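You operate a simulated robot arm through the tools that you are given. There is no shell and no other tool.

The job below is to be done with a simulated robot arm. You get a single attempt, and the scene is never put back.

TASK
Close the door under the fan, couple the hose to the inlet and open the green lever.
Fine: the red stopper goes into its dish; wait till the needle has risen. Set down upright: red stopper, hose coupling.

Only the result counts: the job must be done as asked and must still hold three seconds after the hand-in. Knocking over, shifting, dropping, spilling or breaking anything else fails it. Lids that push on must go on centred and level and be pressed home; caps that screw on are set level and turned clockwise until they are tight.

THE ROBOT
A 7-joint arm with a three-finger gripper, fixed in place. Base frame: the origin is at the foot of the arm, x ahead of it, y to its left, z up. Lengths are in m, angles in degrees, forces in N, time in s.
Its first joint turns from -166.0 to 166.0 degrees. Payload 2.69 kg.
The tool frame sits at the grasp point between the pads (the TCP): z along the fingers, y along the line on which they close. The tips reach 0.03 m beyond it. Largest opening 0.128 m; the body of the gripper starts 0.117 m behind the TCP.
Orientation is that of the tool frame in the base frame, as a unit quaternion [x, y, z, w]. With the fingers straight down and closing along the base's y, the tool's x points along the base's -x, its y along +y and its z along -z.

THE INTERFACE
- The arm moves only by the tool send_rows. Its argument "rows" is a list of rows, each an object of numbers (a shift or turn left out is 0, a gripper value left out holds the last): "x", "y", "z": the shift along the tool's x, y, z in units of 25 mm (1.0 is 25 mm); "ax", "ay", "az": the turn, a rotation vector about the tool's x, y, z in units of 5 degrees (1.0 is 5 degrees); "gripper": the closure in counts, from 0 (fully open) to 255 (shut). In form: [{"x": .., "y": .., "z": .., "ax": .., "ay": .., "az": .., "gripper": ..}, ...]. A call has 1 to 20 rows; each row shifts and turns the commanded pose from where the row before left it, along the tool's axes as they then stand. A call with a number of a shift or a turn outside -1 to 1 is refused whole. Each row takes 0.2 s and may step no farther than 0.05 m and 8.6 degrees from the row before; otherwise, or with a gripper value out of range, the whole call is refused. A pose out of reach is approached as far as the arm can. The call stops where the force on the tool passes 60 N (or 10 N more than at its start, if that is more) or the arm is blocked; 0.2 s more then pass. The fingers move at their own pace and stop on an object; they squeeze with about 33 N. The grip force told is the motor's: it shows also when the fingers shut on nothing. Time passes only in rows, and 0.2 s behind the last, so rows that do not move let the fingers close. It gives the time, the measured TCP pose, the force on the tool (base axes), the opening and the grip force at its end, in the units of the frame above (readings bear some noise), with the torque about the TCP (base axes, N m) and any sound that the robot's microphone picked up, and new pictures: "pictures" is both (left out), scene, wrist or none.
- Cameras (640 x 400 px; columns grow to the right, rows downward): "scene" is fixed at [0.2212, -0.5009, 1.8683]; the picture's right is [0.96, -0.29, 0.00], its down [-0.12, -0.39, -0.91] and it looks along [0.27, 0.87, -0.41] (base axes); focal length 337 px, centre (320, 200). "wrist" rides on the gripper at [0.058, 0.054, -0.131] in the tool frame; the picture's right is [-0.68, 0.74, 0.00], its down [-0.62, -0.57, -0.55] and it looks along [-0.40, -0.37, 0.84] (tool axes); focal length 234 px, centre (320, 200). There is no depth. A picture from a camera that has moved, and an enlarged one, comes with that camera's place and axes in the base frame and with its lens.
- slide_trunk(by): slides the trunk up (or, below 0, down) by that many m; the arm rides with it, the base frame stays. It gives what a move gives, with no picture.
- zoom(camera, box): a new picture of the part [left, top, right, bottom] of that camera's present view, enlarged. It takes no simulated time.
- hand_in(): hands the job in; it is judged then, once.

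Places have to be worked out from the pictures, the camera data and where the tool is seen. Open the gripper and draw the arm clear of the work before you hand the job in, unless the task says otherwise.

The tools are called after "Emit:" as a command line: name --argument value ..., lists and objects as JSON in quotes. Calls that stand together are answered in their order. send_rows: Moves the arm, as the interface text tells. Its arguments: {"type":"object","properties":{"rows":{"type":"array"},"pictures":{"type":"string","enum":["both","scene","wrist","none"]}},"required":["rows"]} The other tools are called the same way: slide_trunk (by) slides the trunk up or down; zoom (camera, box) takes an enlarged picture of a part of a camera's view; hand_in () hands the job in.

At the start:

```text
time: 0.0
position: [0.3089, 0.5204, 1.5268]
tcp_rot: [0.0, 1.0, 0.0, 0.0]
force: [-1.2, 0.6, 0.7]
ft_torque: [-0.03, 0.01, 0.0]
width: 0.1278
finger_force: 0.1
trunk travel left (down, up): [-0.25, 0.1]
```

scene: 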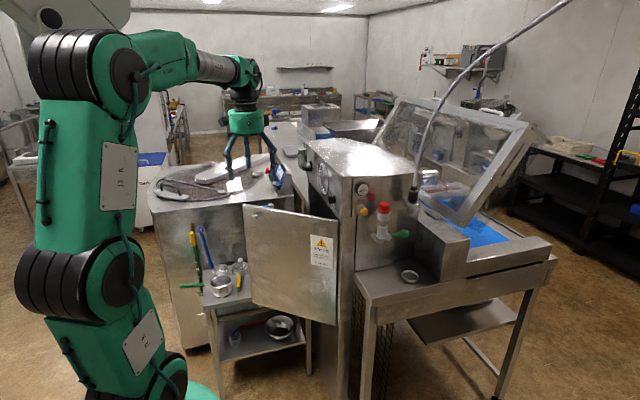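
wrist: 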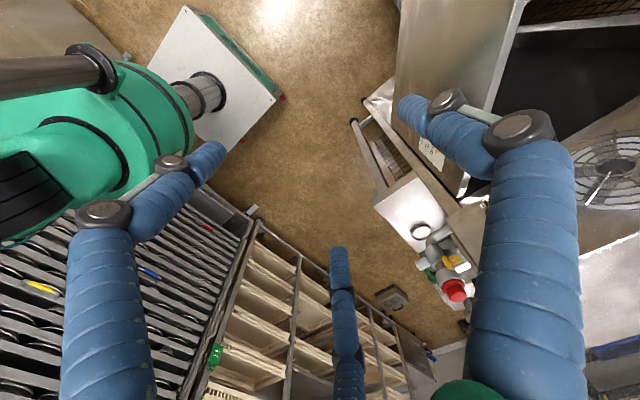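

I'll begin by looking closer at the work: the door, the red stopper, green lever, hose and dish.

Emit:
zoom --camera "scene" --box '[320, 150, 480, 300]'

Emit:
zoom --camera "scene" --box '[180, 180, 350, 340]'

Emit:
zoom --camera "wrist" --box '[340, 80, 500, 340]'

Emit:
zoom --camera "scene" --box '[380, 0, 580, 200]'

```text
2.67 times, centred on (400, 225) of scene
camera zoom: at [0.2212, -0.5009, 1.8683], right [0.96, -0.29, 0.0], down [-0.12, -0.39, -0.91], along [0.27, 0.87, -0.41], focal length 898 px, centre (107, 133)
```

zoom: 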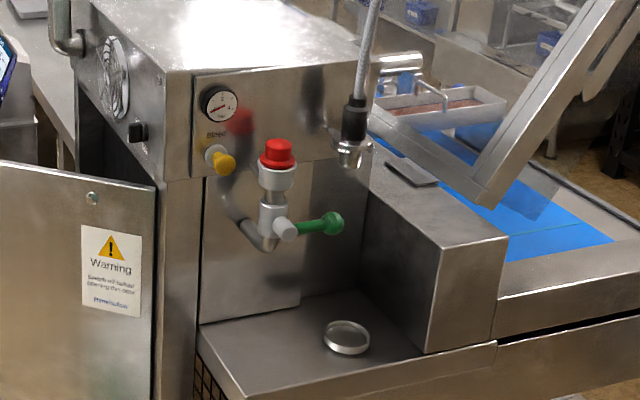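

```text
2.50 times, centred on (265, 260) of scene
camera zoom: at [0.2212, -0.5009, 1.8683], right [0.96, -0.29, 0.0], down [-0.12, -0.39, -0.91], along [0.27, 0.87, -0.41], focal length 842 px, centre (458, 50)
```

zoom: 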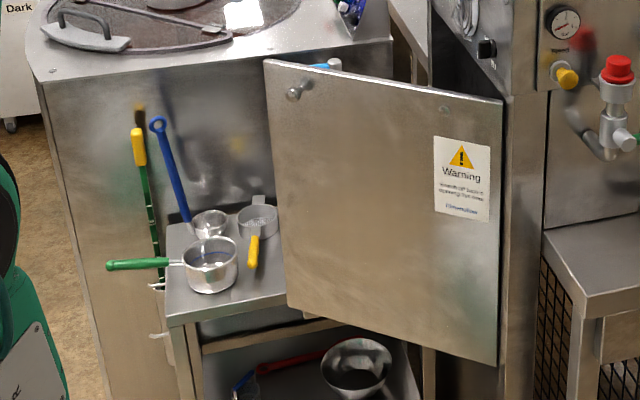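

```text
1.54 times, centred on (420, 210) of wrist
camera zoom: at [0.2515, 0.5739, 1.6568], right [0.68, 0.74, 0.0], down [0.62, -0.57, 0.55], along [0.4, -0.37, -0.84], focal length 360 px, centre (166, 185)
```

zoom: 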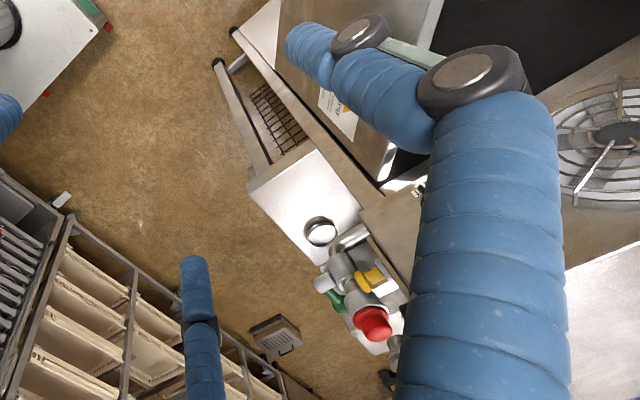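

```text
2.00 times, centred on (480, 100) of scene
camera zoom: at [0.2212, -0.5009, 1.8683], right [0.96, -0.29, 0.0], down [-0.12, -0.39, -0.91], along [0.27, 0.87, -0.41], focal length 674 px, centre (0, 400)
```

zoom: 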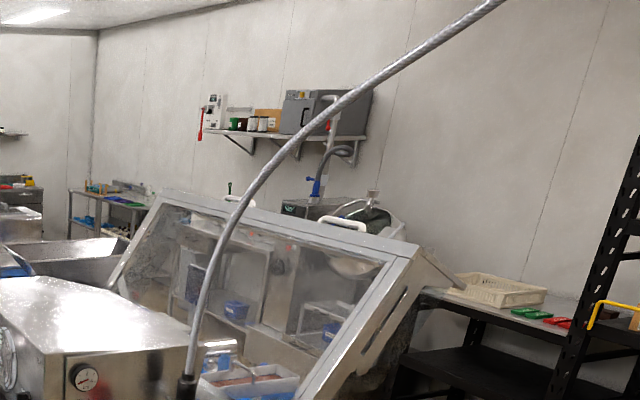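

The machine seems axis-aligned, with the stopper near (0.765, 0.49, 1.345), dish near (0.895, 0.467, 1.02), and door hinge near (0.62, 0.58). I'll look closer at the valve, the hose coupling and the door knob before moving.

Emit:
zoom --camera "scene" --box '[365, 170, 425, 220]'

Emit:
zoom --camera "scene" --box '[365, 205, 425, 255]'

Emit:
zoom --camera "scene" --box '[235, 195, 345, 285]'

Emit:
zoom --camera "scene" --box '[340, 170, 390, 220]'

Emit:
zoom --camera "wrist" --box '[400, 210, 480, 330]'

```text
8.00 times, centred on (395, 195) of scene
camera zoom: at [0.2212, -0.5009, 1.8683], right [0.96, -0.29, 0.0], down [-0.12, -0.39, -0.91], along [0.27, 0.87, -0.41], focal length 2695 px, centre (-280, 240)
```

zoom: 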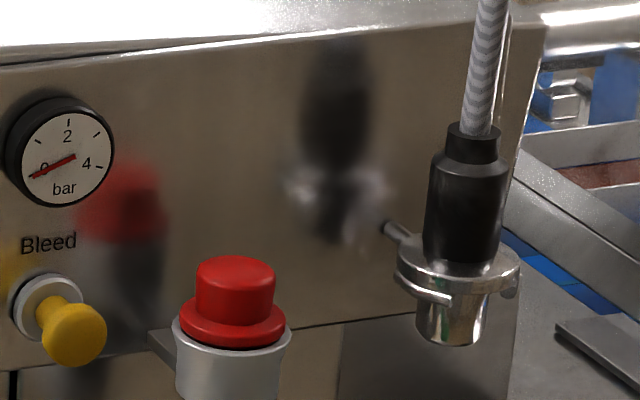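

```text
8.00 times, centred on (395, 230) of scene
camera zoom: at [0.2212, -0.5009, 1.8683], right [0.96, -0.29, 0.0], down [-0.12, -0.39, -0.91], along [0.27, 0.87, -0.41], focal length 2695 px, centre (-280, -40)
```

zoom: 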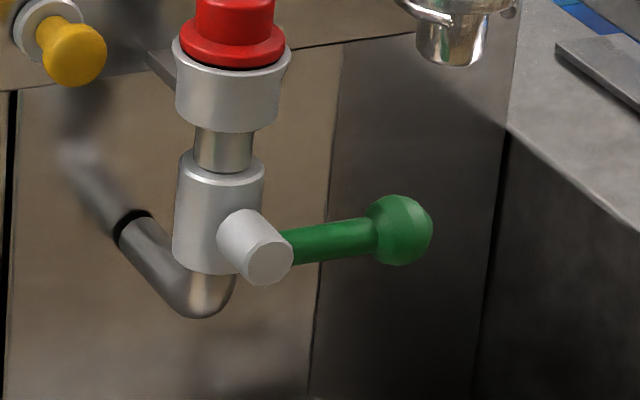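

```text
4.44 times, centred on (290, 240) of scene
camera zoom: at [0.2212, -0.5009, 1.8683], right [0.96, -0.29, 0.0], down [-0.12, -0.39, -0.91], along [0.27, 0.87, -0.41], focal length 1497 px, centre (453, 22)
```

zoom: 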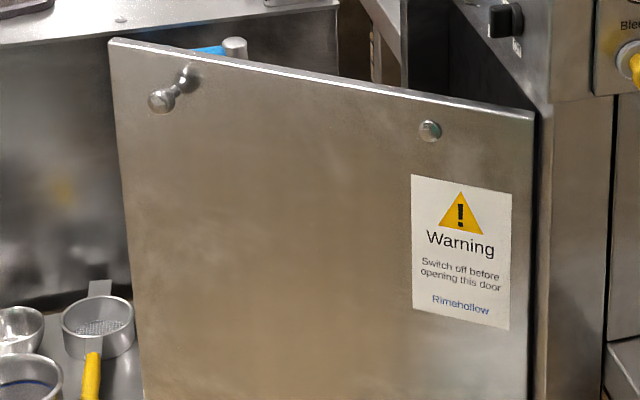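

```text
8.00 times, centred on (365, 195) of scene
camera zoom: at [0.2212, -0.5009, 1.8683], right [0.96, -0.29, 0.0], down [-0.12, -0.39, -0.91], along [0.27, 0.87, -0.41], focal length 2695 px, centre (-40, 240)
```

zoom: 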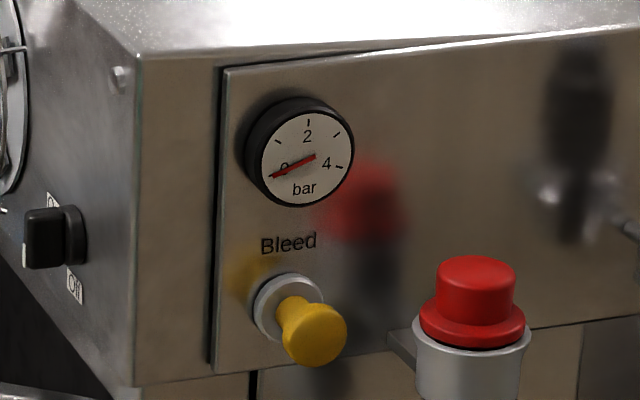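

```text
3.33 times, centred on (440, 270) of wrist
camera zoom: at [0.2515, 0.5739, 1.6568], right [0.68, 0.74, 0.0], down [0.62, -0.57, 0.55], along [0.4, -0.37, -0.84], focal length 781 px, centre (-80, -33)
```

zoom: 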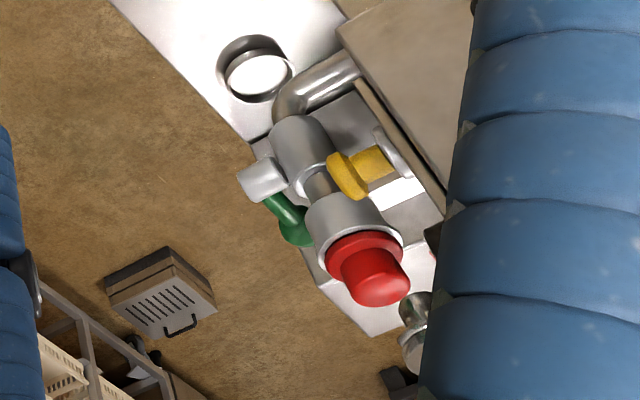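

The stopper knob top is near (0.7645, 0.491, 1.356). The coupling hangs in a fork at about (0.874, 0.482), with its black body at z 1.354–1.40, and the lever ball is near (0.834, 0.444, 1.247). I'll do the door first: shut the fingers, yaw 30° and tilt 45° outward in place, then look.

Emit:
send_rows --rows '[{"az": -1, "gripper": 255}, {"az": -1}, {"az": -1}, {"az": -1}, {"az": -1}, {"az": -1}, {"ay": -1}, {"ay": -1}, {"ay": -1}, {"ay": -1}, {"ay": -1}, {"ay": -1}, {"ay": -1}, {"ay": -1}, {"ay": -1}]'

```text
time: 3.2
position: [0.3096, 0.52, 1.528]
tcp_rot: [-0.239, 0.892, 0.1, 0.37]
force: [1.1, 0.1, 0.1]
ft_torque: [-0.01, 0.01, 0.0]
width: 0.0021
finger_force: 31.6
trunk travel left (down, up): [-0.25, 0.1]
camera wrist: at [0.1672, 0.4998, 1.5775], right [0.05, 0.88, 0.48], down [0.32, -0.47, 0.82], along [0.95, 0.12, -0.3], focal length 234 px, centre (320, 200)
```

scene: 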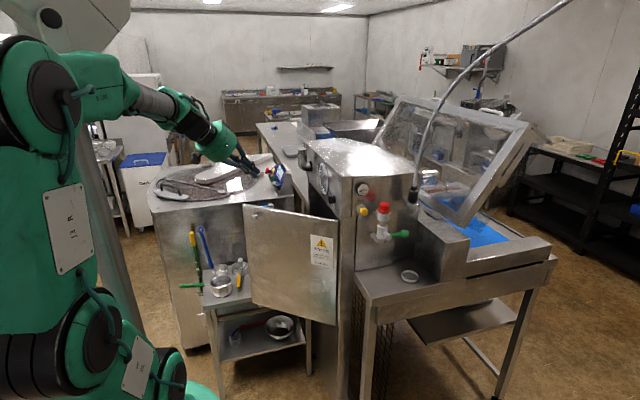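
wrist: 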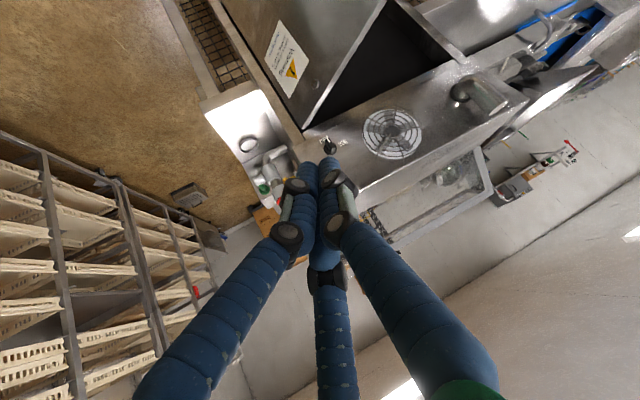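

The orientation is as intended. Before pushing, I'll check for items behind the door in its sweep and find the height of the low table with the pots.

Emit:
zoom --camera "scene" --box '[170, 240, 350, 380]'

Emit:
zoom --camera "wrist" --box '[180, 0, 500, 200]'

```text
2.86 times, centred on (260, 310) of scene
camera zoom: at [0.2212, -0.5009, 1.8683], right [0.96, -0.29, 0.0], down [-0.12, -0.39, -0.91], along [0.27, 0.87, -0.41], focal length 962 px, centre (491, -114)
```

zoom: 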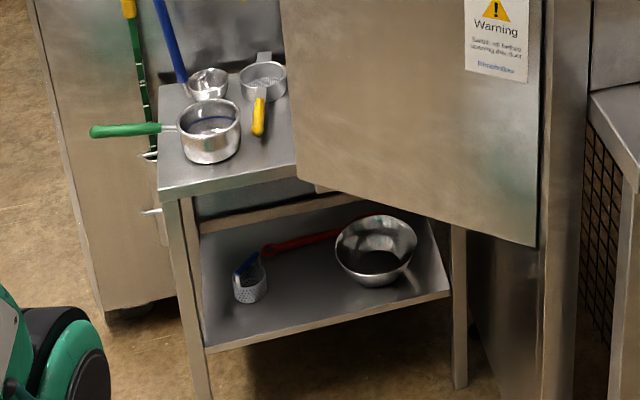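

```text
2.00 times, centred on (340, 100) of wrist
camera zoom: at [0.1672, 0.4998, 1.5775], right [0.05, 0.88, 0.48], down [0.32, -0.47, 0.82], along [0.95, 0.12, -0.3], focal length 468 px, centre (280, 400)
```

zoom: 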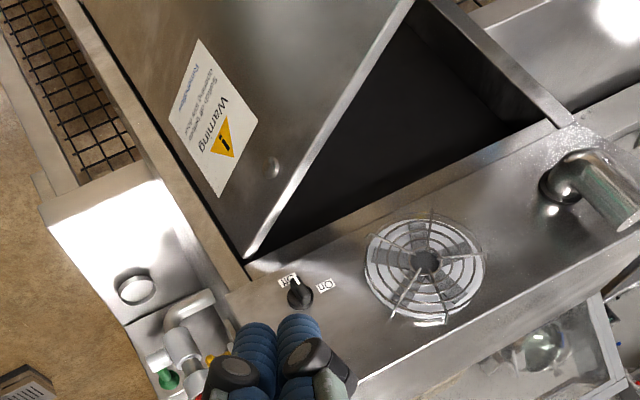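

The low table's top is at about z 0.68 and the door bottom at about 0.74, so pots standing behind the door could be caught. I'll untilt and move above the door to look down behind it.

Emit:
send_rows --rows '[{"ay": 1}, {"ay": 1}, {"ay": 1}, {"ay": 1}, {"ay": 1}, {"ay": 1}, {"ay": 1}, {"ay": 1}, {"ay": 1}, {"x": -0.967, "y": 0.761}, {"x": -0.967, "y": 0.761}, {"x": -0.967, "y": 0.761}, {"x": -0.967, "y": 0.761}, {"x": -0.967, "y": 0.761}, {"x": -0.967, "y": 0.761}, {"x": -0.967, "y": 0.761}]'

```text
time: 6.6
position: [0.3888, 0.7197, 1.5266]
tcp_rot: [-0.259, 0.966, -0.001, 0.0]
force: [-0.1, 0.6, -0.7]
ft_torque: [-0.06, 0.03, -0.01]
width: 0.0023
finger_force: 31.5
trunk travel left (down, up): [-0.25, 0.1]
camera wrist: at [0.3124, 0.7382, 1.6554], right [0.22, 0.98, 0.0], down [0.82, -0.18, 0.55], along [0.53, -0.12, -0.84], focal length 234 px, centre (320, 200)
```

scene: 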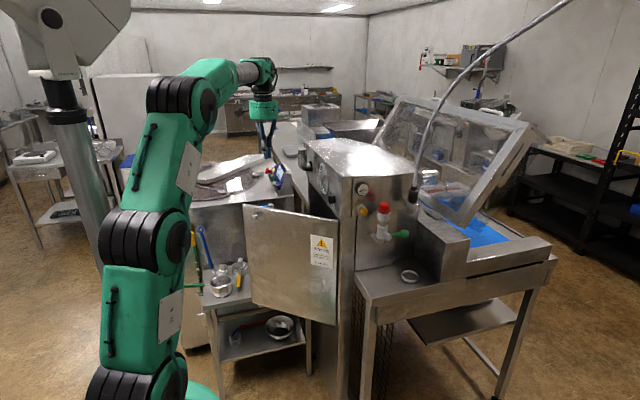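
wrist: 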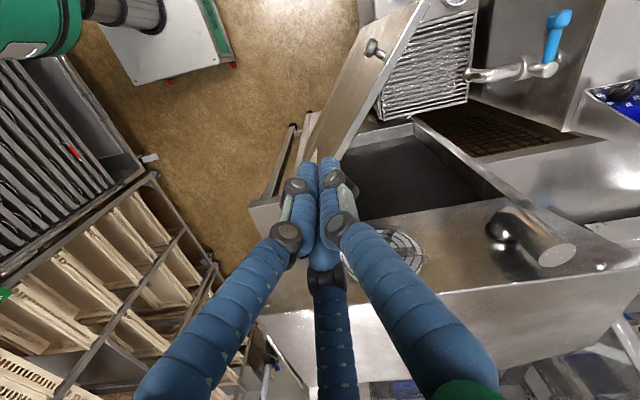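

Emit:
zoom --camera "wrist" --box '[300, 0, 620, 200]'

```text
2.00 times, centred on (460, 100) of wrist
camera zoom: at [0.3124, 0.7382, 1.6554], right [0.22, 0.98, 0.0], down [0.82, -0.18, 0.55], along [0.53, -0.12, -0.84], focal length 468 px, centre (40, 400)
```

zoom: 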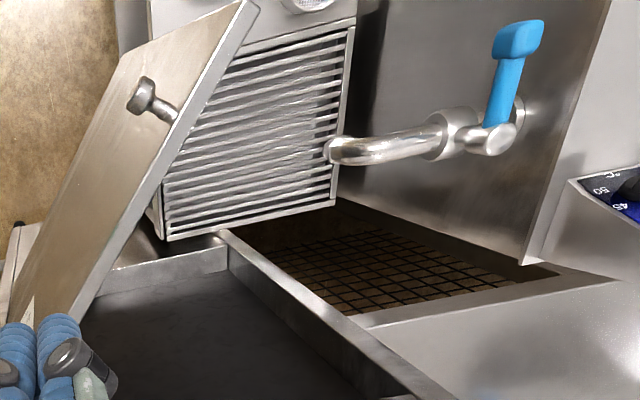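

Nothing stands within the door's sweep; the drain tap outlet ends around y≈1.06, beyond the door's reach. I'll back off to the door's outer side and tilt 45° outward again.

Emit:
send_rows --rows '[{"x": 0.85, "y": -0.894}, {"x": 0.85, "y": -0.894}, {"x": 0.85, "y": -0.894}, {"x": 0.85, "y": -0.894}, {"ay": -1}, {"ay": -1}, {"ay": -1}, {"ay": -1}, {"ay": -1}, {"ay": -1}, {"ay": -1}, {"ay": -1}, {"ay": -1}]' --pictures "none"

Emit:
send_rows --rows '[{"x": 0.695, "y": 0.052, "z": 0.982}, {"x": 0.695, "y": 0.052, "z": 0.982}, {"x": 0.695, "y": 0.052, "z": 0.982}, {"x": 0.695, "y": 0.052, "z": 0.982}, {"x": 0.695, "y": 0.052, "z": 0.982}, {"x": 0.695, "y": 0.052, "z": 0.982}, {"x": 0.695, "y": 0.052, "z": 0.982}, {"x": 0.695, "y": 0.052, "z": 0.982}, {"x": 0.695, "y": 0.052, "z": 0.982}, {"x": 0.695, "y": 0.052, "z": 0.982}, {"x": 0.695, "y": 0.052, "z": 0.982}, {"x": 0.695, "y": 0.052, "z": 0.982}]'

```text
time: 9.4
position: [0.3605, 0.5997, 1.5266]
tcp_rot: [-0.238, 0.892, 0.099, 0.37]
force: [0.1, 1.1, -0.1]
ft_torque: [-0.02, 0.02, 0.03]
width: 0.0021
finger_force: 31.5
trunk travel left (down, up): [-0.25, 0.1]
```

```text
time: 12.0
position: [0.4071, 0.6459, 1.1689]
tcp_rot: [-0.239, 0.892, 0.099, 0.37]
force: [0.1, -0.1, 0.5]
ft_torque: [-0.02, -0.03, -0.03]
width: 0.0022
finger_force: 32.0
trunk travel left (down, up): [-0.25, 0.1]
camera wrist: at [0.2649, 0.6256, 1.2203], right [0.05, 0.88, 0.48], down [0.32, -0.47, 0.82], along [0.95, 0.12, -0.31], focal length 234 px, centre (320, 200)
```

scene: 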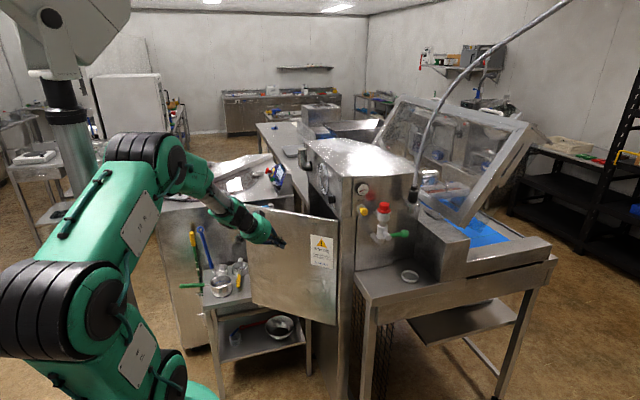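
wrist: 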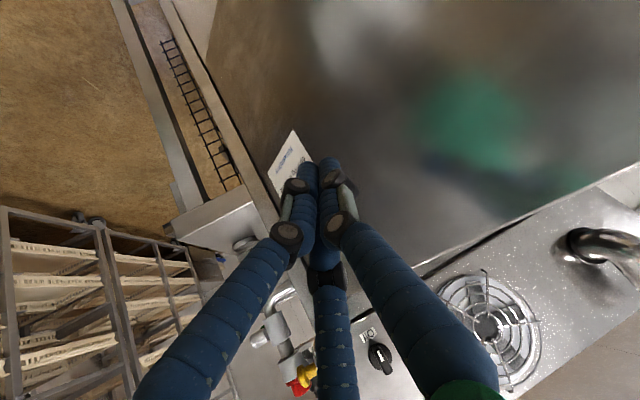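

The closed fingers stand about 6 cm off the door's outer face, at mid width and below the top edge. Now I'll push along the hinge arc, about three quarters of the way.

Emit:
send_rows --rows '[{"x": -0.432, "y": 0.271, "z": 0.432}, {"x": -0.432, "y": 0.271, "z": 0.432}, {"x": -0.432, "y": 0.271, "z": 0.432}, {"x": -0.405, "y": 0.192, "z": 0.405}, {"x": -0.405, "y": 0.192, "z": 0.405}, {"x": -0.405, "y": 0.192, "z": 0.405}, {"x": -0.424, "y": 0.053, "z": 0.424}, {"x": -0.424, "y": 0.053, "z": 0.424}, {"x": -0.424, "y": 0.053, "z": 0.424}]'

```text
time: 14.0
position: [0.5043, 0.744, 1.1689]
tcp_rot: [-0.239, 0.892, 0.099, 0.371]
force: [-0.8, -1.0, -1.0]
ft_torque: [0.04, -0.05, 0.02]
width: 0.0019
finger_force: 31.6
trunk travel left (down, up): [-0.25, 0.1]
camera wrist: at [0.3615, 0.7239, 1.2199], right [0.05, 0.88, 0.48], down [0.32, -0.47, 0.82], along [0.95, 0.12, -0.31], focal length 234 px, centre (320, 200)
```

scene: 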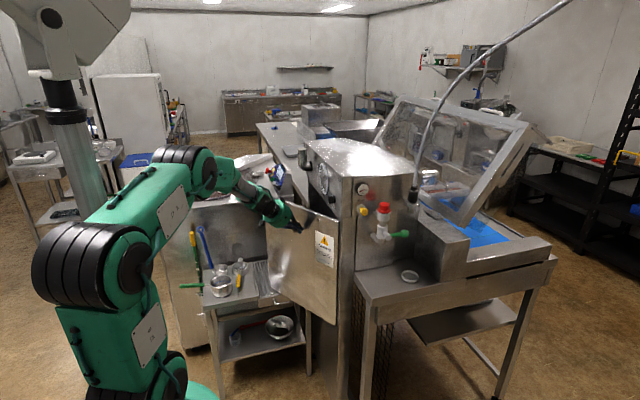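
wrist: 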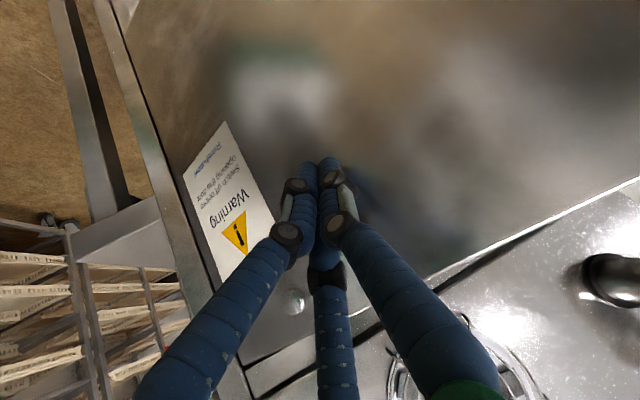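

The door swings easily, with only 1–2 N of force. I'll continue the arc to fully closed.

Emit:
send_rows --rows '[{"x": -0.428, "y": -0.072, "z": 0.428}, {"x": -0.428, "y": -0.072, "z": 0.428}, {"x": -0.428, "y": -0.072, "z": 0.428}, {"x": -0.43, "y": -0.228, "z": 0.43}, {"x": -0.43, "y": -0.228, "z": 0.43}, {"x": -0.3, "y": -0.16, "z": 0.3}]'

```text
time: 15.4
position: [0.5875, 0.7702, 1.1696]
tcp_rot: [-0.238, 0.893, 0.099, 0.37]
force: [0.5, 0.4, 0.0]
ft_torque: [0.01, 0.0, 0.01]
width: 0.0021
finger_force: 31.7
trunk travel left (down, up): [-0.25, 0.1]
camera wrist: at [0.4456, 0.7504, 1.2203], right [0.05, 0.88, 0.48], down [0.32, -0.47, 0.82], along [0.94, 0.12, -0.31], focal length 234 px, centre (320, 200)
```

scene: 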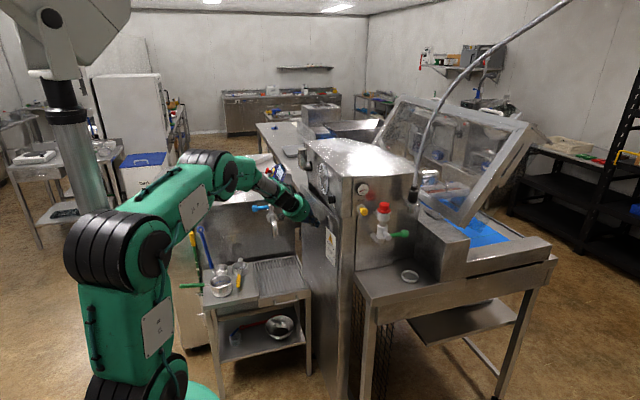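
wrist: 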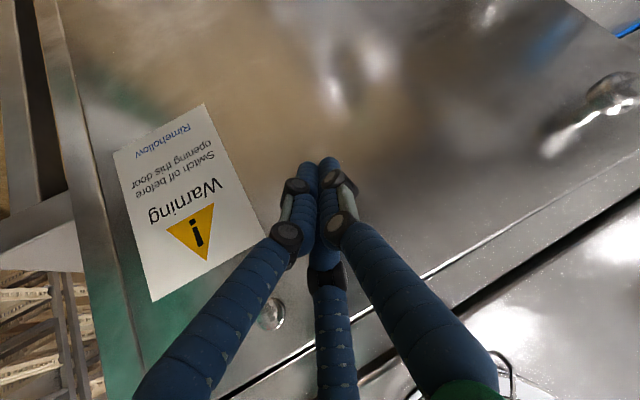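

The door is nearly shut, with the fingertip at x≈0.606. I'll press on straight in +x in small steps until it bottoms or clicks.

Emit:
send_rows --rows '[{"x": -0.122, "y": -0.1, "z": 0.122}, {"x": -0.122, "y": -0.1, "z": 0.122}, {"x": -0.122, "y": -0.1, "z": 0.122}, {"x": -0.122, "y": -0.1, "z": 0.122}, {"x": -0.122, "y": -0.1, "z": 0.122}, {}]'

```text
time: 16.8
position: [0.6085, 0.7684, 1.1712]
tcp_rot: [-0.24, 0.892, 0.098, 0.369]
force: [-50.2, -9.6, 2.1]
ft_torque: [0.0, 0.39, 0.03]
width: 0.0017
finger_force: 31.0
trunk travel left (down, up): [-0.25, 0.1]
camera wrist: at [0.4653, 0.7491, 1.2212], right [0.04, 0.88, 0.48], down [0.32, -0.46, 0.82], along [0.94, 0.12, -0.31], focal length 234 px, centre (320, 200)
```

scene: 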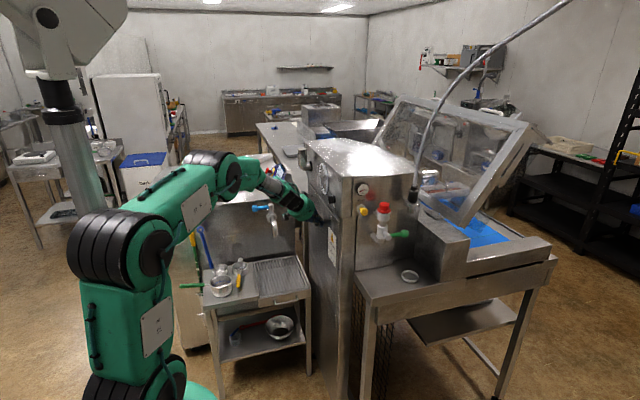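
wrist: 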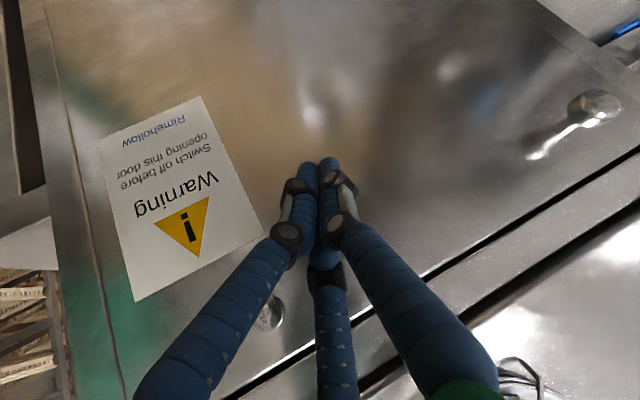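

The door stopped hard at 50 N, so it should be shut. I'll back off in −x and check that it stays closed.

Emit:
send_rows --rows '[{"x": 0.306, "y": 0.25, "z": -0.306}, {"x": 0.612, "y": 0.5, "z": -0.612}, {"x": 0.612, "y": 0.5, "z": -0.612}, {"x": 0.612, "y": 0.5, "z": -0.612}, {"x": 0.612, "y": 0.5, "z": -0.612}, {"x": 0.612, "y": 0.5, "z": -0.612}]'

```text
time: 18.2
position: [0.4745, 0.7702, 1.1705]
tcp_rot: [-0.239, 0.893, 0.099, 0.369]
force: [0.4, 0.1, 0.0]
ft_torque: [0.02, 0.05, -0.04]
width: 0.0019
finger_force: 31.8
trunk travel left (down, up): [-0.25, 0.1]
camera wrist: at [0.3322, 0.7491, 1.2213], right [0.05, 0.88, 0.48], down [0.32, -0.47, 0.82], along [0.95, 0.12, -0.31], focal length 234 px, centre (320, 200)
```

scene: 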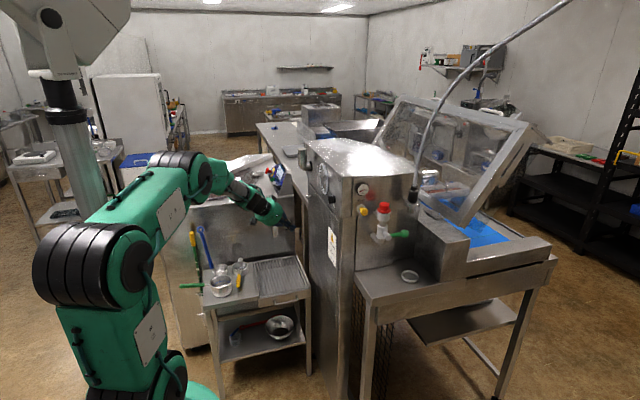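
wrist: 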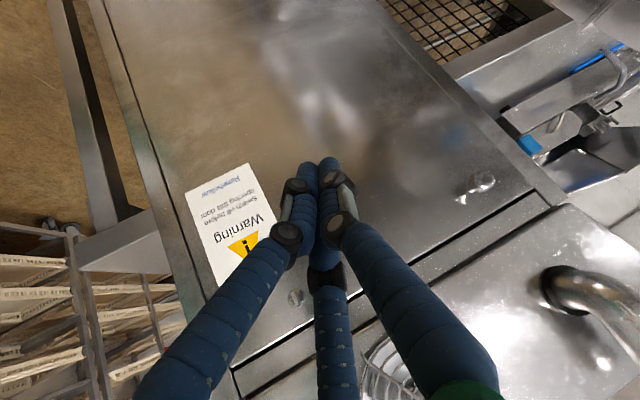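

Emit:
zoom --camera "scene" --box '[290, 160, 370, 260]'

Emit:
zoom --camera "wrist" --box '[300, 60, 620, 380]'

```text
4.00 times, centred on (330, 210) of scene
camera zoom: at [0.2212, -0.5009, 1.8683], right [0.96, -0.29, 0.0], down [-0.12, -0.39, -0.91], along [0.27, 0.87, -0.41], focal length 1348 px, centre (280, 160)
```

zoom: 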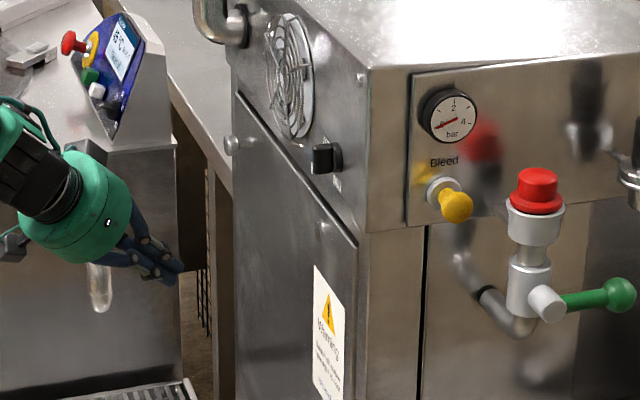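

```text
1.25 times, centred on (460, 220) of wrist
camera zoom: at [0.3322, 0.7491, 1.2213], right [0.05, 0.88, 0.48], down [0.32, -0.47, 0.82], along [0.95, 0.12, -0.31], focal length 293 px, centre (145, 175)
```

zoom: 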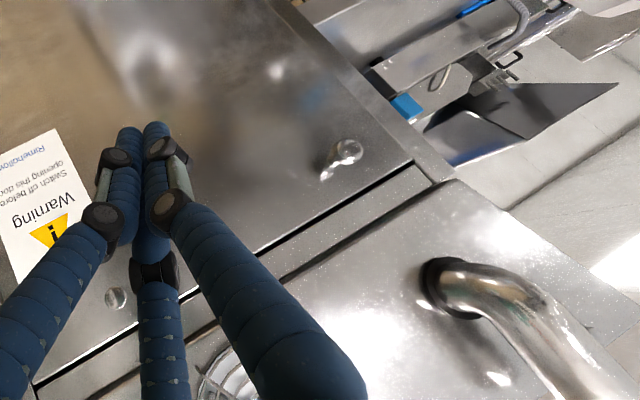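

The door is flush and stays shut, and the gauge still reads 0. Next I'll withdraw toward the front of the machine at safe height, before turning to a near-horizontal approach for the stopper.

Emit:
send_rows --rows '[{"x": -0.264, "y": -0.965, "z": -0.914}, {"x": -0.264, "y": -0.965, "z": -0.914}, {"x": -0.264, "y": -0.965, "z": -0.914}, {"x": -0.264, "y": -0.965, "z": -0.914}, {"x": -0.264, "y": -0.965, "z": -0.914}, {"x": -0.264, "y": -0.965, "z": -0.914}, {"x": -0.264, "y": -0.965, "z": -0.914}, {"x": -0.264, "y": -0.965, "z": -0.914}, {"x": -0.264, "y": -0.965, "z": -0.914}, {"x": -0.264, "y": -0.965, "z": -0.914}, {"x": -0.264, "y": -0.965, "z": -0.914}, {"x": -0.264, "y": -0.965, "z": -0.914}]' --pictures "scene"

Emit:
send_rows --rows '[{"ax": -0.707, "az": -0.707, "gripper": 135}, {"ax": -0.707, "az": -0.707}, {"ax": -0.707, "az": -0.707}, {"ax": -0.707, "az": -0.707}, {"ax": -0.707, "az": -0.707}, {"ax": -0.707, "az": -0.707}, {"ay": -1}, {"ay": -1}, {"ay": -1}, {"ay": -1}, {"ay": -1}, {"ay": -1}, {"ay": -1}]'

```text
time: 20.8
position: [0.4998, 0.4505, 1.4207]
tcp_rot: [-0.239, 0.893, 0.098, 0.369]
force: [-0.4, 0.0, 0.2]
ft_torque: [-0.01, 0.04, -0.02]
width: 0.0023
finger_force: 31.6
trunk travel left (down, up): [-0.25, 0.1]
```

scene: 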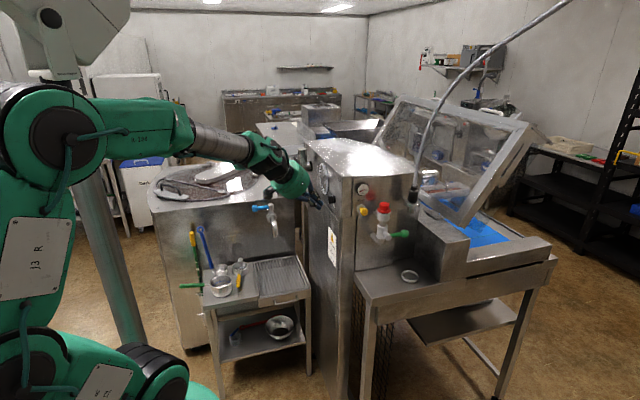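

```text
time: 23.6
position: [0.4985, 0.449, 1.4219]
tcp_rot: [-0.383, 0.663, 0.322, 0.557]
force: [0.3, -0.5, -0.4]
ft_torque: [-0.05, 0.02, 0.0]
width: 0.0603
finger_force: 0.1
trunk travel left (down, up): [-0.25, 0.1]
camera wrist: at [0.3841, 0.3562, 1.3851], right [-0.58, 0.47, 0.67], down [0.27, -0.66, 0.7], along [0.77, 0.59, 0.25], focal length 234 px, centre (320, 200)
```

scene: 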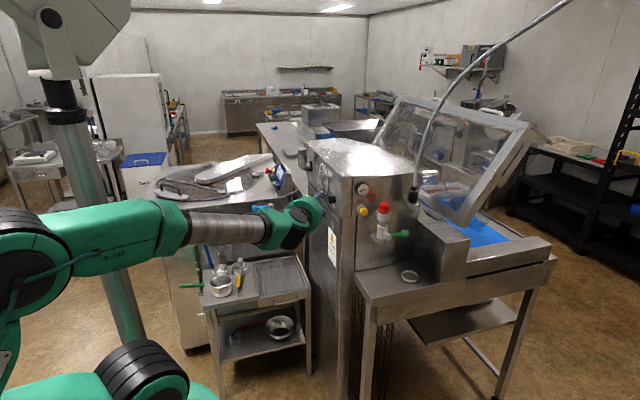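
wrist: 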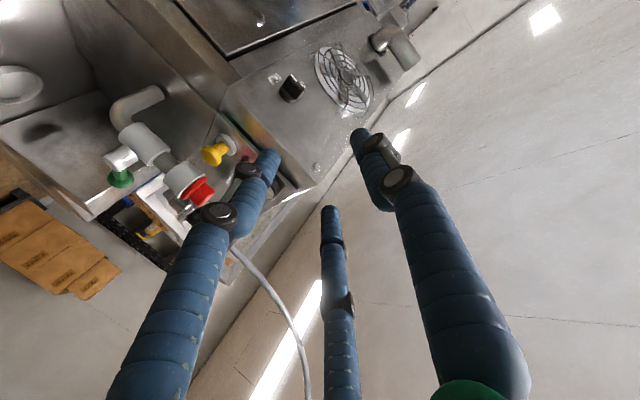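

The approach orientation (azimuth 60°, 80° from vertical) is right. I'll zoom on the valve from this view to refine the stopper, coupling and lever positions.

Emit:
zoom --camera "wrist" --box '[90, 90, 270, 230]'

Emit:
zoom --camera "scene" --box '[365, 170, 425, 220]'

```text
2.86 times, centred on (180, 160) of wrist
camera zoom: at [0.3841, 0.3562, 1.3851], right [-0.58, 0.47, 0.67], down [0.27, -0.66, 0.7], along [0.77, 0.59, 0.25], focal length 669 px, centre (720, 314)
```

zoom: 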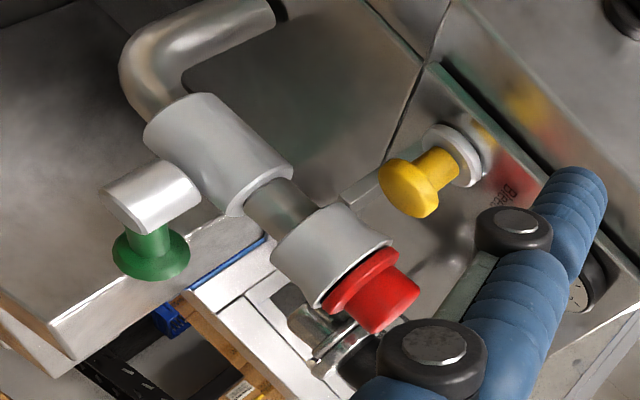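

```text
8.00 times, centred on (395, 195) of scene
camera zoom: at [0.2212, -0.5009, 1.8683], right [0.96, -0.29, 0.0], down [-0.12, -0.39, -0.91], along [0.27, 0.87, -0.41], focal length 2695 px, centre (-280, 240)
```

zoom: 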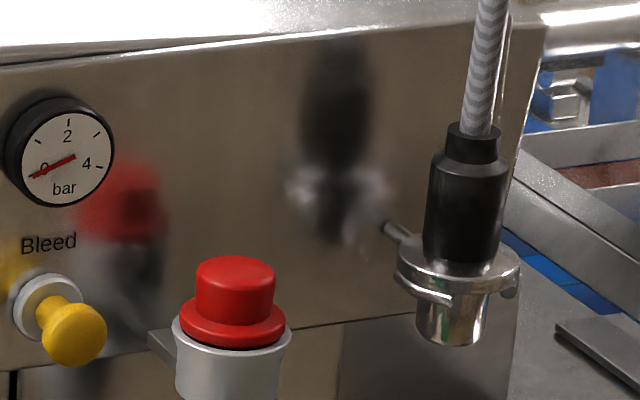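

The stopper knob is confirmed at (0.764, 0.490), top at z≈1.356. I'll move to a stand-off about 10 cm in front of it along the tool direction.

Emit:
send_rows --rows '[{"x": 0.043, "y": -0.928, "z": 0.27}, {"x": 0.043, "y": -0.928, "z": 0.27}, {"x": 0.043, "y": -0.928, "z": 0.27}, {"x": 0.043, "y": -0.928, "z": 0.27}, {"x": 0.043, "y": -0.928, "z": 0.27}, {"x": 0.043, "y": -0.928, "z": 0.27}, {"x": 0.043, "y": -0.928, "z": 0.27}, {"x": 0.043, "y": -0.928, "z": 0.27}, {"x": 0.043, "y": -0.928, "z": 0.27}]'

```text
time: 25.6
position: [0.709, 0.3974, 1.4]
tcp_rot: [-0.382, 0.664, 0.32, 0.557]
force: [-0.2, 0.3, -0.5]
ft_torque: [0.0, 0.04, -0.03]
width: 0.0605
finger_force: 0.1
trunk travel left (down, up): [-0.25, 0.1]
camera wrist: at [0.5941, 0.3036, 1.3642], right [-0.58, 0.47, 0.67], down [0.27, -0.66, 0.7], along [0.77, 0.59, 0.25], focal length 234 px, centre (320, 200)
```

scene: 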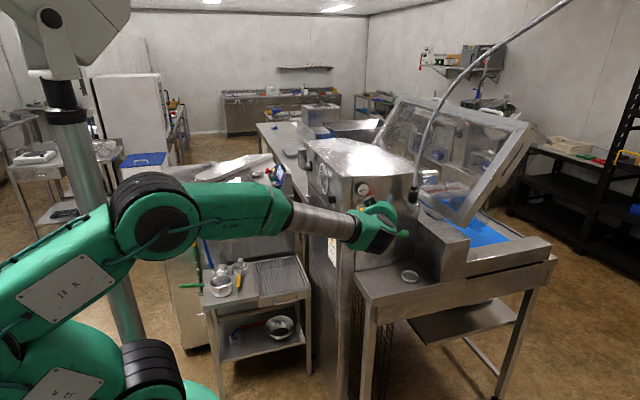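
wrist: 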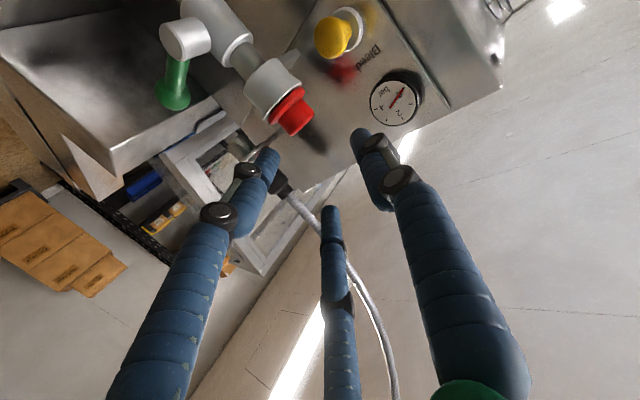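

I'm positioned in front of the stopper. Next I'll lower to knob height and go half way in.

Emit:
send_rows --rows '[{"x": 0.676, "z": 0.119}, {"x": 0.676, "z": 0.119}, {"x": 0.676, "z": 0.119}, {"x": -0.115, "y": -0.009, "z": 0.654}, {"x": -0.115, "y": -0.009, "z": 0.654}, {"x": -0.115, "y": -0.009, "z": 0.654}]'

Emit:
zoom --camera "wrist" --box '[220, 80, 420, 240]'

Emit:
zoom --camera "scene" --box '[340, 180, 440, 260]'

```text
time: 27.0
position: [0.7349, 0.4385, 1.3488]
tcp_rot: [-0.382, 0.664, 0.32, 0.557]
force: [0.8, -0.5, 0.1]
ft_torque: [0.03, 0.03, -0.02]
width: 0.0601
finger_force: 0.1
trunk travel left (down, up): [-0.25, 0.1]
camera wrist: at [0.6197, 0.3453, 1.3134], right [-0.58, 0.47, 0.67], down [0.27, -0.66, 0.7], along [0.77, 0.59, 0.25], focal length 234 px, centre (320, 200)
```

scene: 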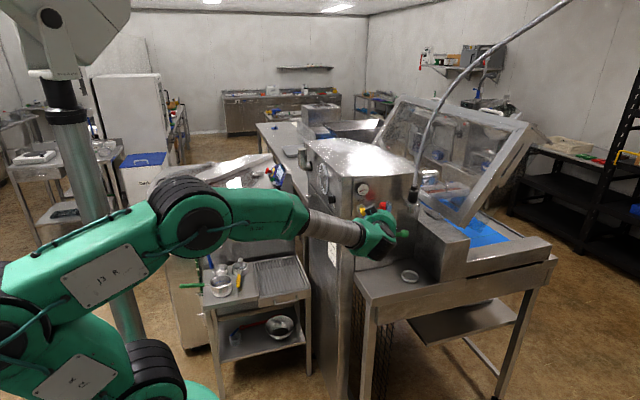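
wrist: 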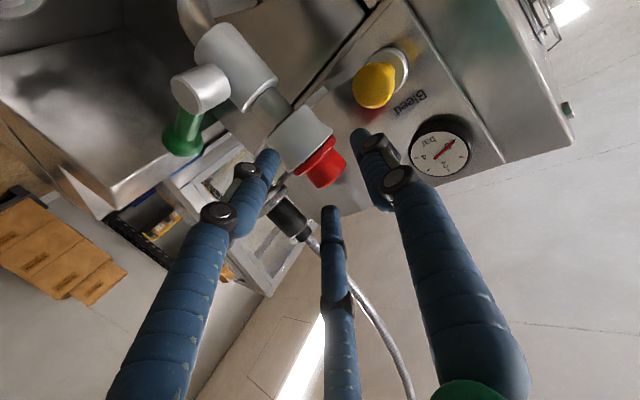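

```text
2.50 times, centred on (320, 160) of wrist
camera zoom: at [0.6197, 0.3453, 1.3134], right [-0.58, 0.47, 0.67], down [0.27, -0.66, 0.7], along [0.77, 0.59, 0.25], focal length 585 px, centre (320, 300)
```

zoom: 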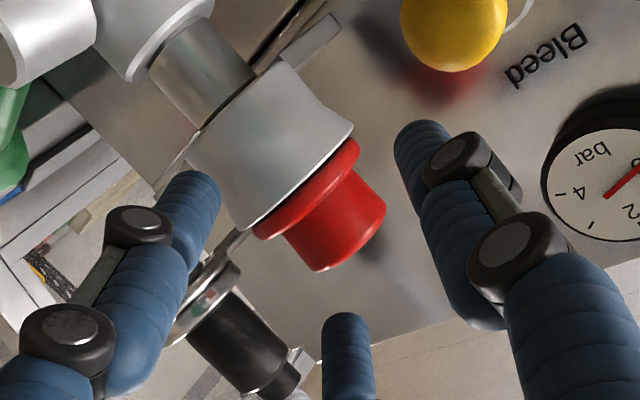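

```text
5.00 times, centred on (390, 220) of scene
camera zoom: at [0.2212, -0.5009, 1.8683], right [0.96, -0.29, 0.0], down [-0.12, -0.39, -0.91], along [0.27, 0.87, -0.41], focal length 1684 px, centre (-30, 100)
```

zoom: 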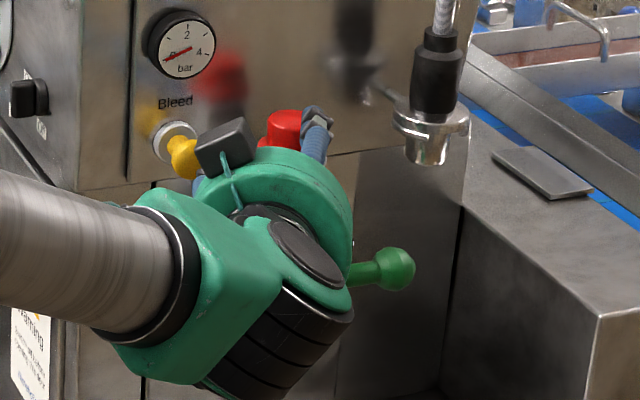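

The picture shows a bulky hand, but the text describes a two-finger gripper, so I'll go in with small steps while watching the force. The knob appears about 3 mm to the tool's −y side, so I'll correct for that as well.

Emit:
send_rows --rows '[{"x": -0.035, "y": -0.05, "z": 0.197}, {"x": -0.035, "y": -0.05, "z": 0.197}, {"x": -0.035, "z": 0.197}, {"x": -0.035, "z": 0.197}]'

Emit:
zoom --camera "wrist" --box '[220, 80, 420, 240]'

Emit:
zoom --camera "scene" --box '[360, 180, 420, 230]'

```text
time: 28.0
position: [0.7483, 0.4542, 1.3492]
tcp_rot: [-0.382, 0.664, 0.32, 0.557]
force: [-3.2, -9.7, -2.9]
ft_torque: [-0.29, 0.23, -0.18]
width: 0.0653
finger_force: 2.9
trunk travel left (down, up): [-0.25, 0.1]
camera wrist: at [0.6322, 0.3607, 1.313], right [-0.58, 0.47, 0.67], down [0.27, -0.66, 0.7], along [0.77, 0.59, 0.25], focal length 234 px, centre (320, 200)
```

scene: 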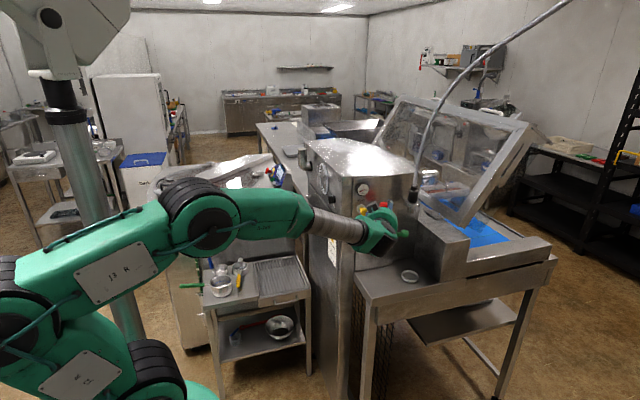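
wrist: 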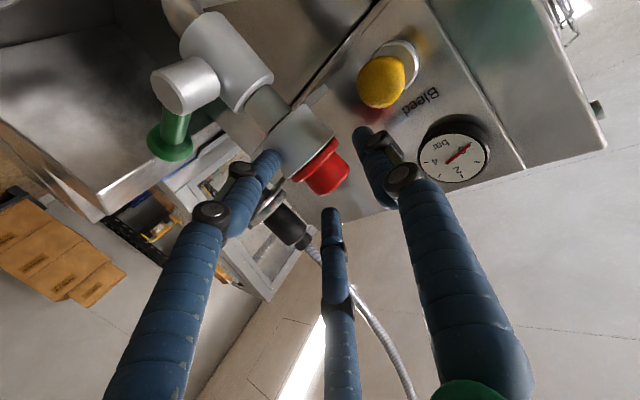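

```text
2.50 times, centred on (320, 160) of wrist
camera zoom: at [0.6322, 0.3607, 1.313], right [-0.58, 0.47, 0.67], down [0.27, -0.66, 0.7], along [0.77, 0.59, 0.25], focal length 585 px, centre (320, 300)
```

zoom: 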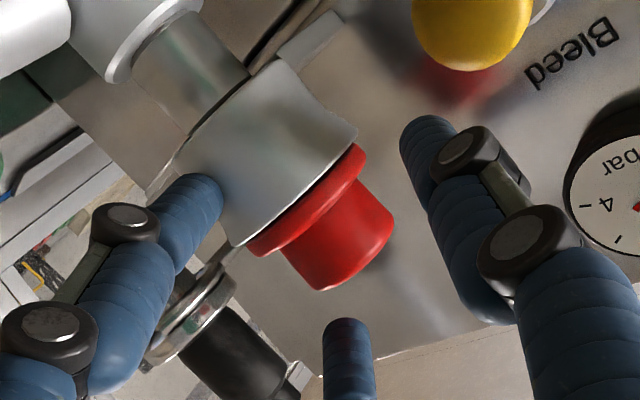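

```text
8.00 times, centred on (390, 205) of scene
camera zoom: at [0.2212, -0.5009, 1.8683], right [0.96, -0.29, 0.0], down [-0.12, -0.39, -0.91], along [0.27, 0.87, -0.41], focal length 2695 px, centre (-240, 160)
```

zoom: 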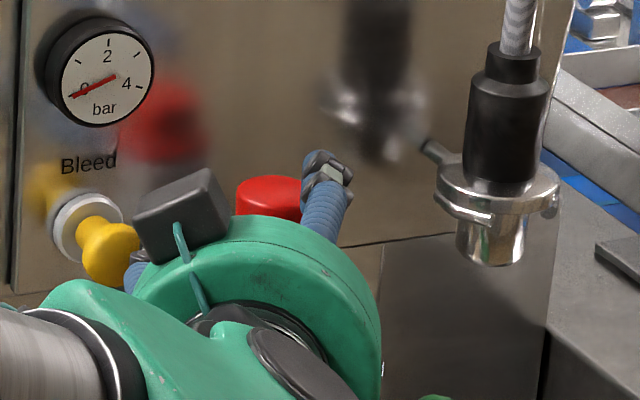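

The reaction shows a contact about 3 cm below the TCP (at roughly tool (0.025, −0.016)). So the third finger seen in the pictures is real, and the hand acts as a three-jaw gripper with jaws at +y and at −y±x. I'll back off, level the tool and roll it 30° so that one jaw is straight up and the other two straddle the knob from the sides.

Emit:
send_rows --rows '[{"x": 0.139, "z": -0.788}, {"x": 0.139, "z": -0.788}, {"x": 0.139, "z": -0.788}, {"x": -0.59, "z": -0.104, "gripper": 115}, {"ay": -1}, {"ay": -1}, {"az": -1}, {"az": -1}, {"az": -1}, {"az": -1}, {"az": -1}, {"az": -1}]'

Emit:
zoom --camera "scene" --box '[340, 170, 440, 260]'

```text
time: 30.6
position: [0.7168, 0.4016, 1.3635]
tcp_rot: [-0.5, 0.5, 0.182, 0.683]
force: [-0.1, 0.2, 0.1]
ft_torque: [0.02, -0.02, -0.03]
width: 0.0701
finger_force: 0.1
trunk travel left (down, up): [-0.25, 0.1]
camera wrist: at [0.638, 0.298, 1.2855], right [-0.84, 0.49, 0.22], down [-0.12, -0.57, 0.82], along [0.52, 0.66, 0.54], focal length 234 px, centre (320, 200)
```

scene: 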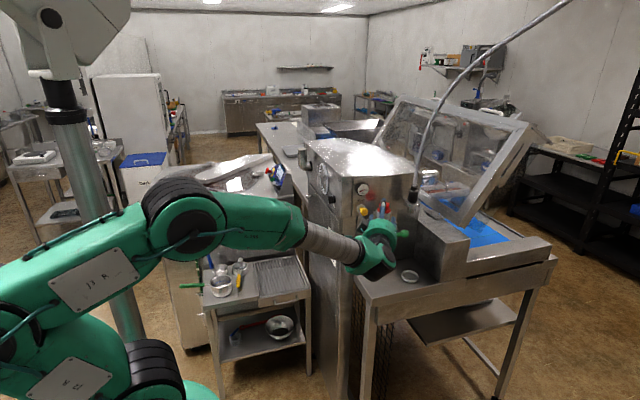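
wrist: 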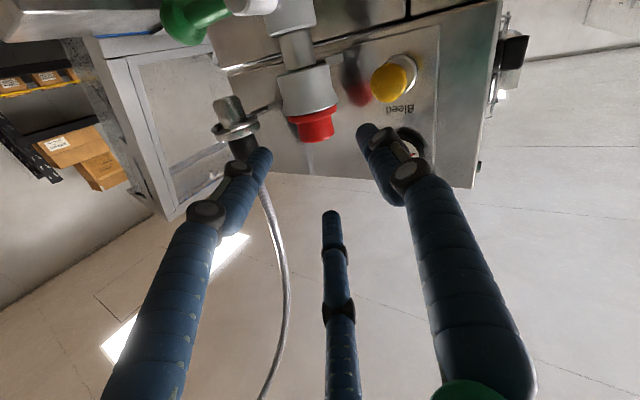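

```text
4.44 times, centred on (390, 215) of scene
camera zoom: at [0.2212, -0.5009, 1.8683], right [0.96, -0.29, 0.0], down [-0.12, -0.39, -0.91], along [0.27, 0.87, -0.41], focal length 1497 px, centre (9, 133)
```

zoom: 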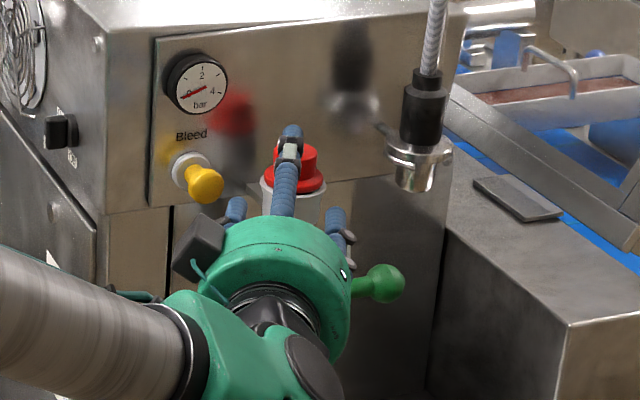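

Emit:
zoom --camera "wrist" --box '[240, 60, 400, 220]'

Emit:
zoom --camera "scene" --box '[365, 190, 415, 230]'

```text
2.50 times, centred on (320, 140) of wrist
camera zoom: at [0.638, 0.298, 1.2855], right [-0.84, 0.49, 0.22], down [-0.12, -0.57, 0.82], along [0.52, 0.66, 0.54], focal length 585 px, centre (320, 350)
```

zoom: 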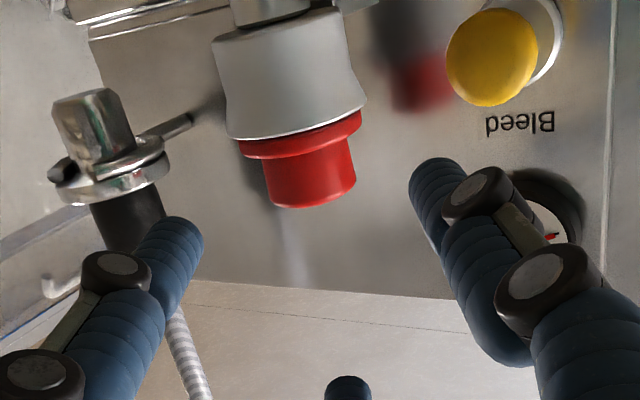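

```text
10.00 times, centred on (390, 210) of scene
camera zoom: at [0.2212, -0.5009, 1.8683], right [0.96, -0.29, 0.0], down [-0.12, -0.39, -0.91], along [0.27, 0.87, -0.41], focal length 3369 px, centre (-380, 100)
```

zoom: 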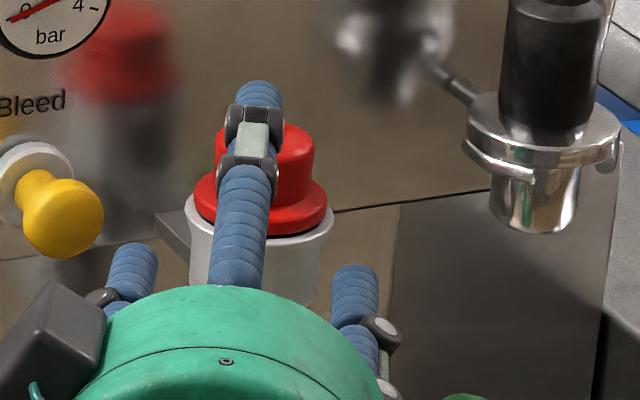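

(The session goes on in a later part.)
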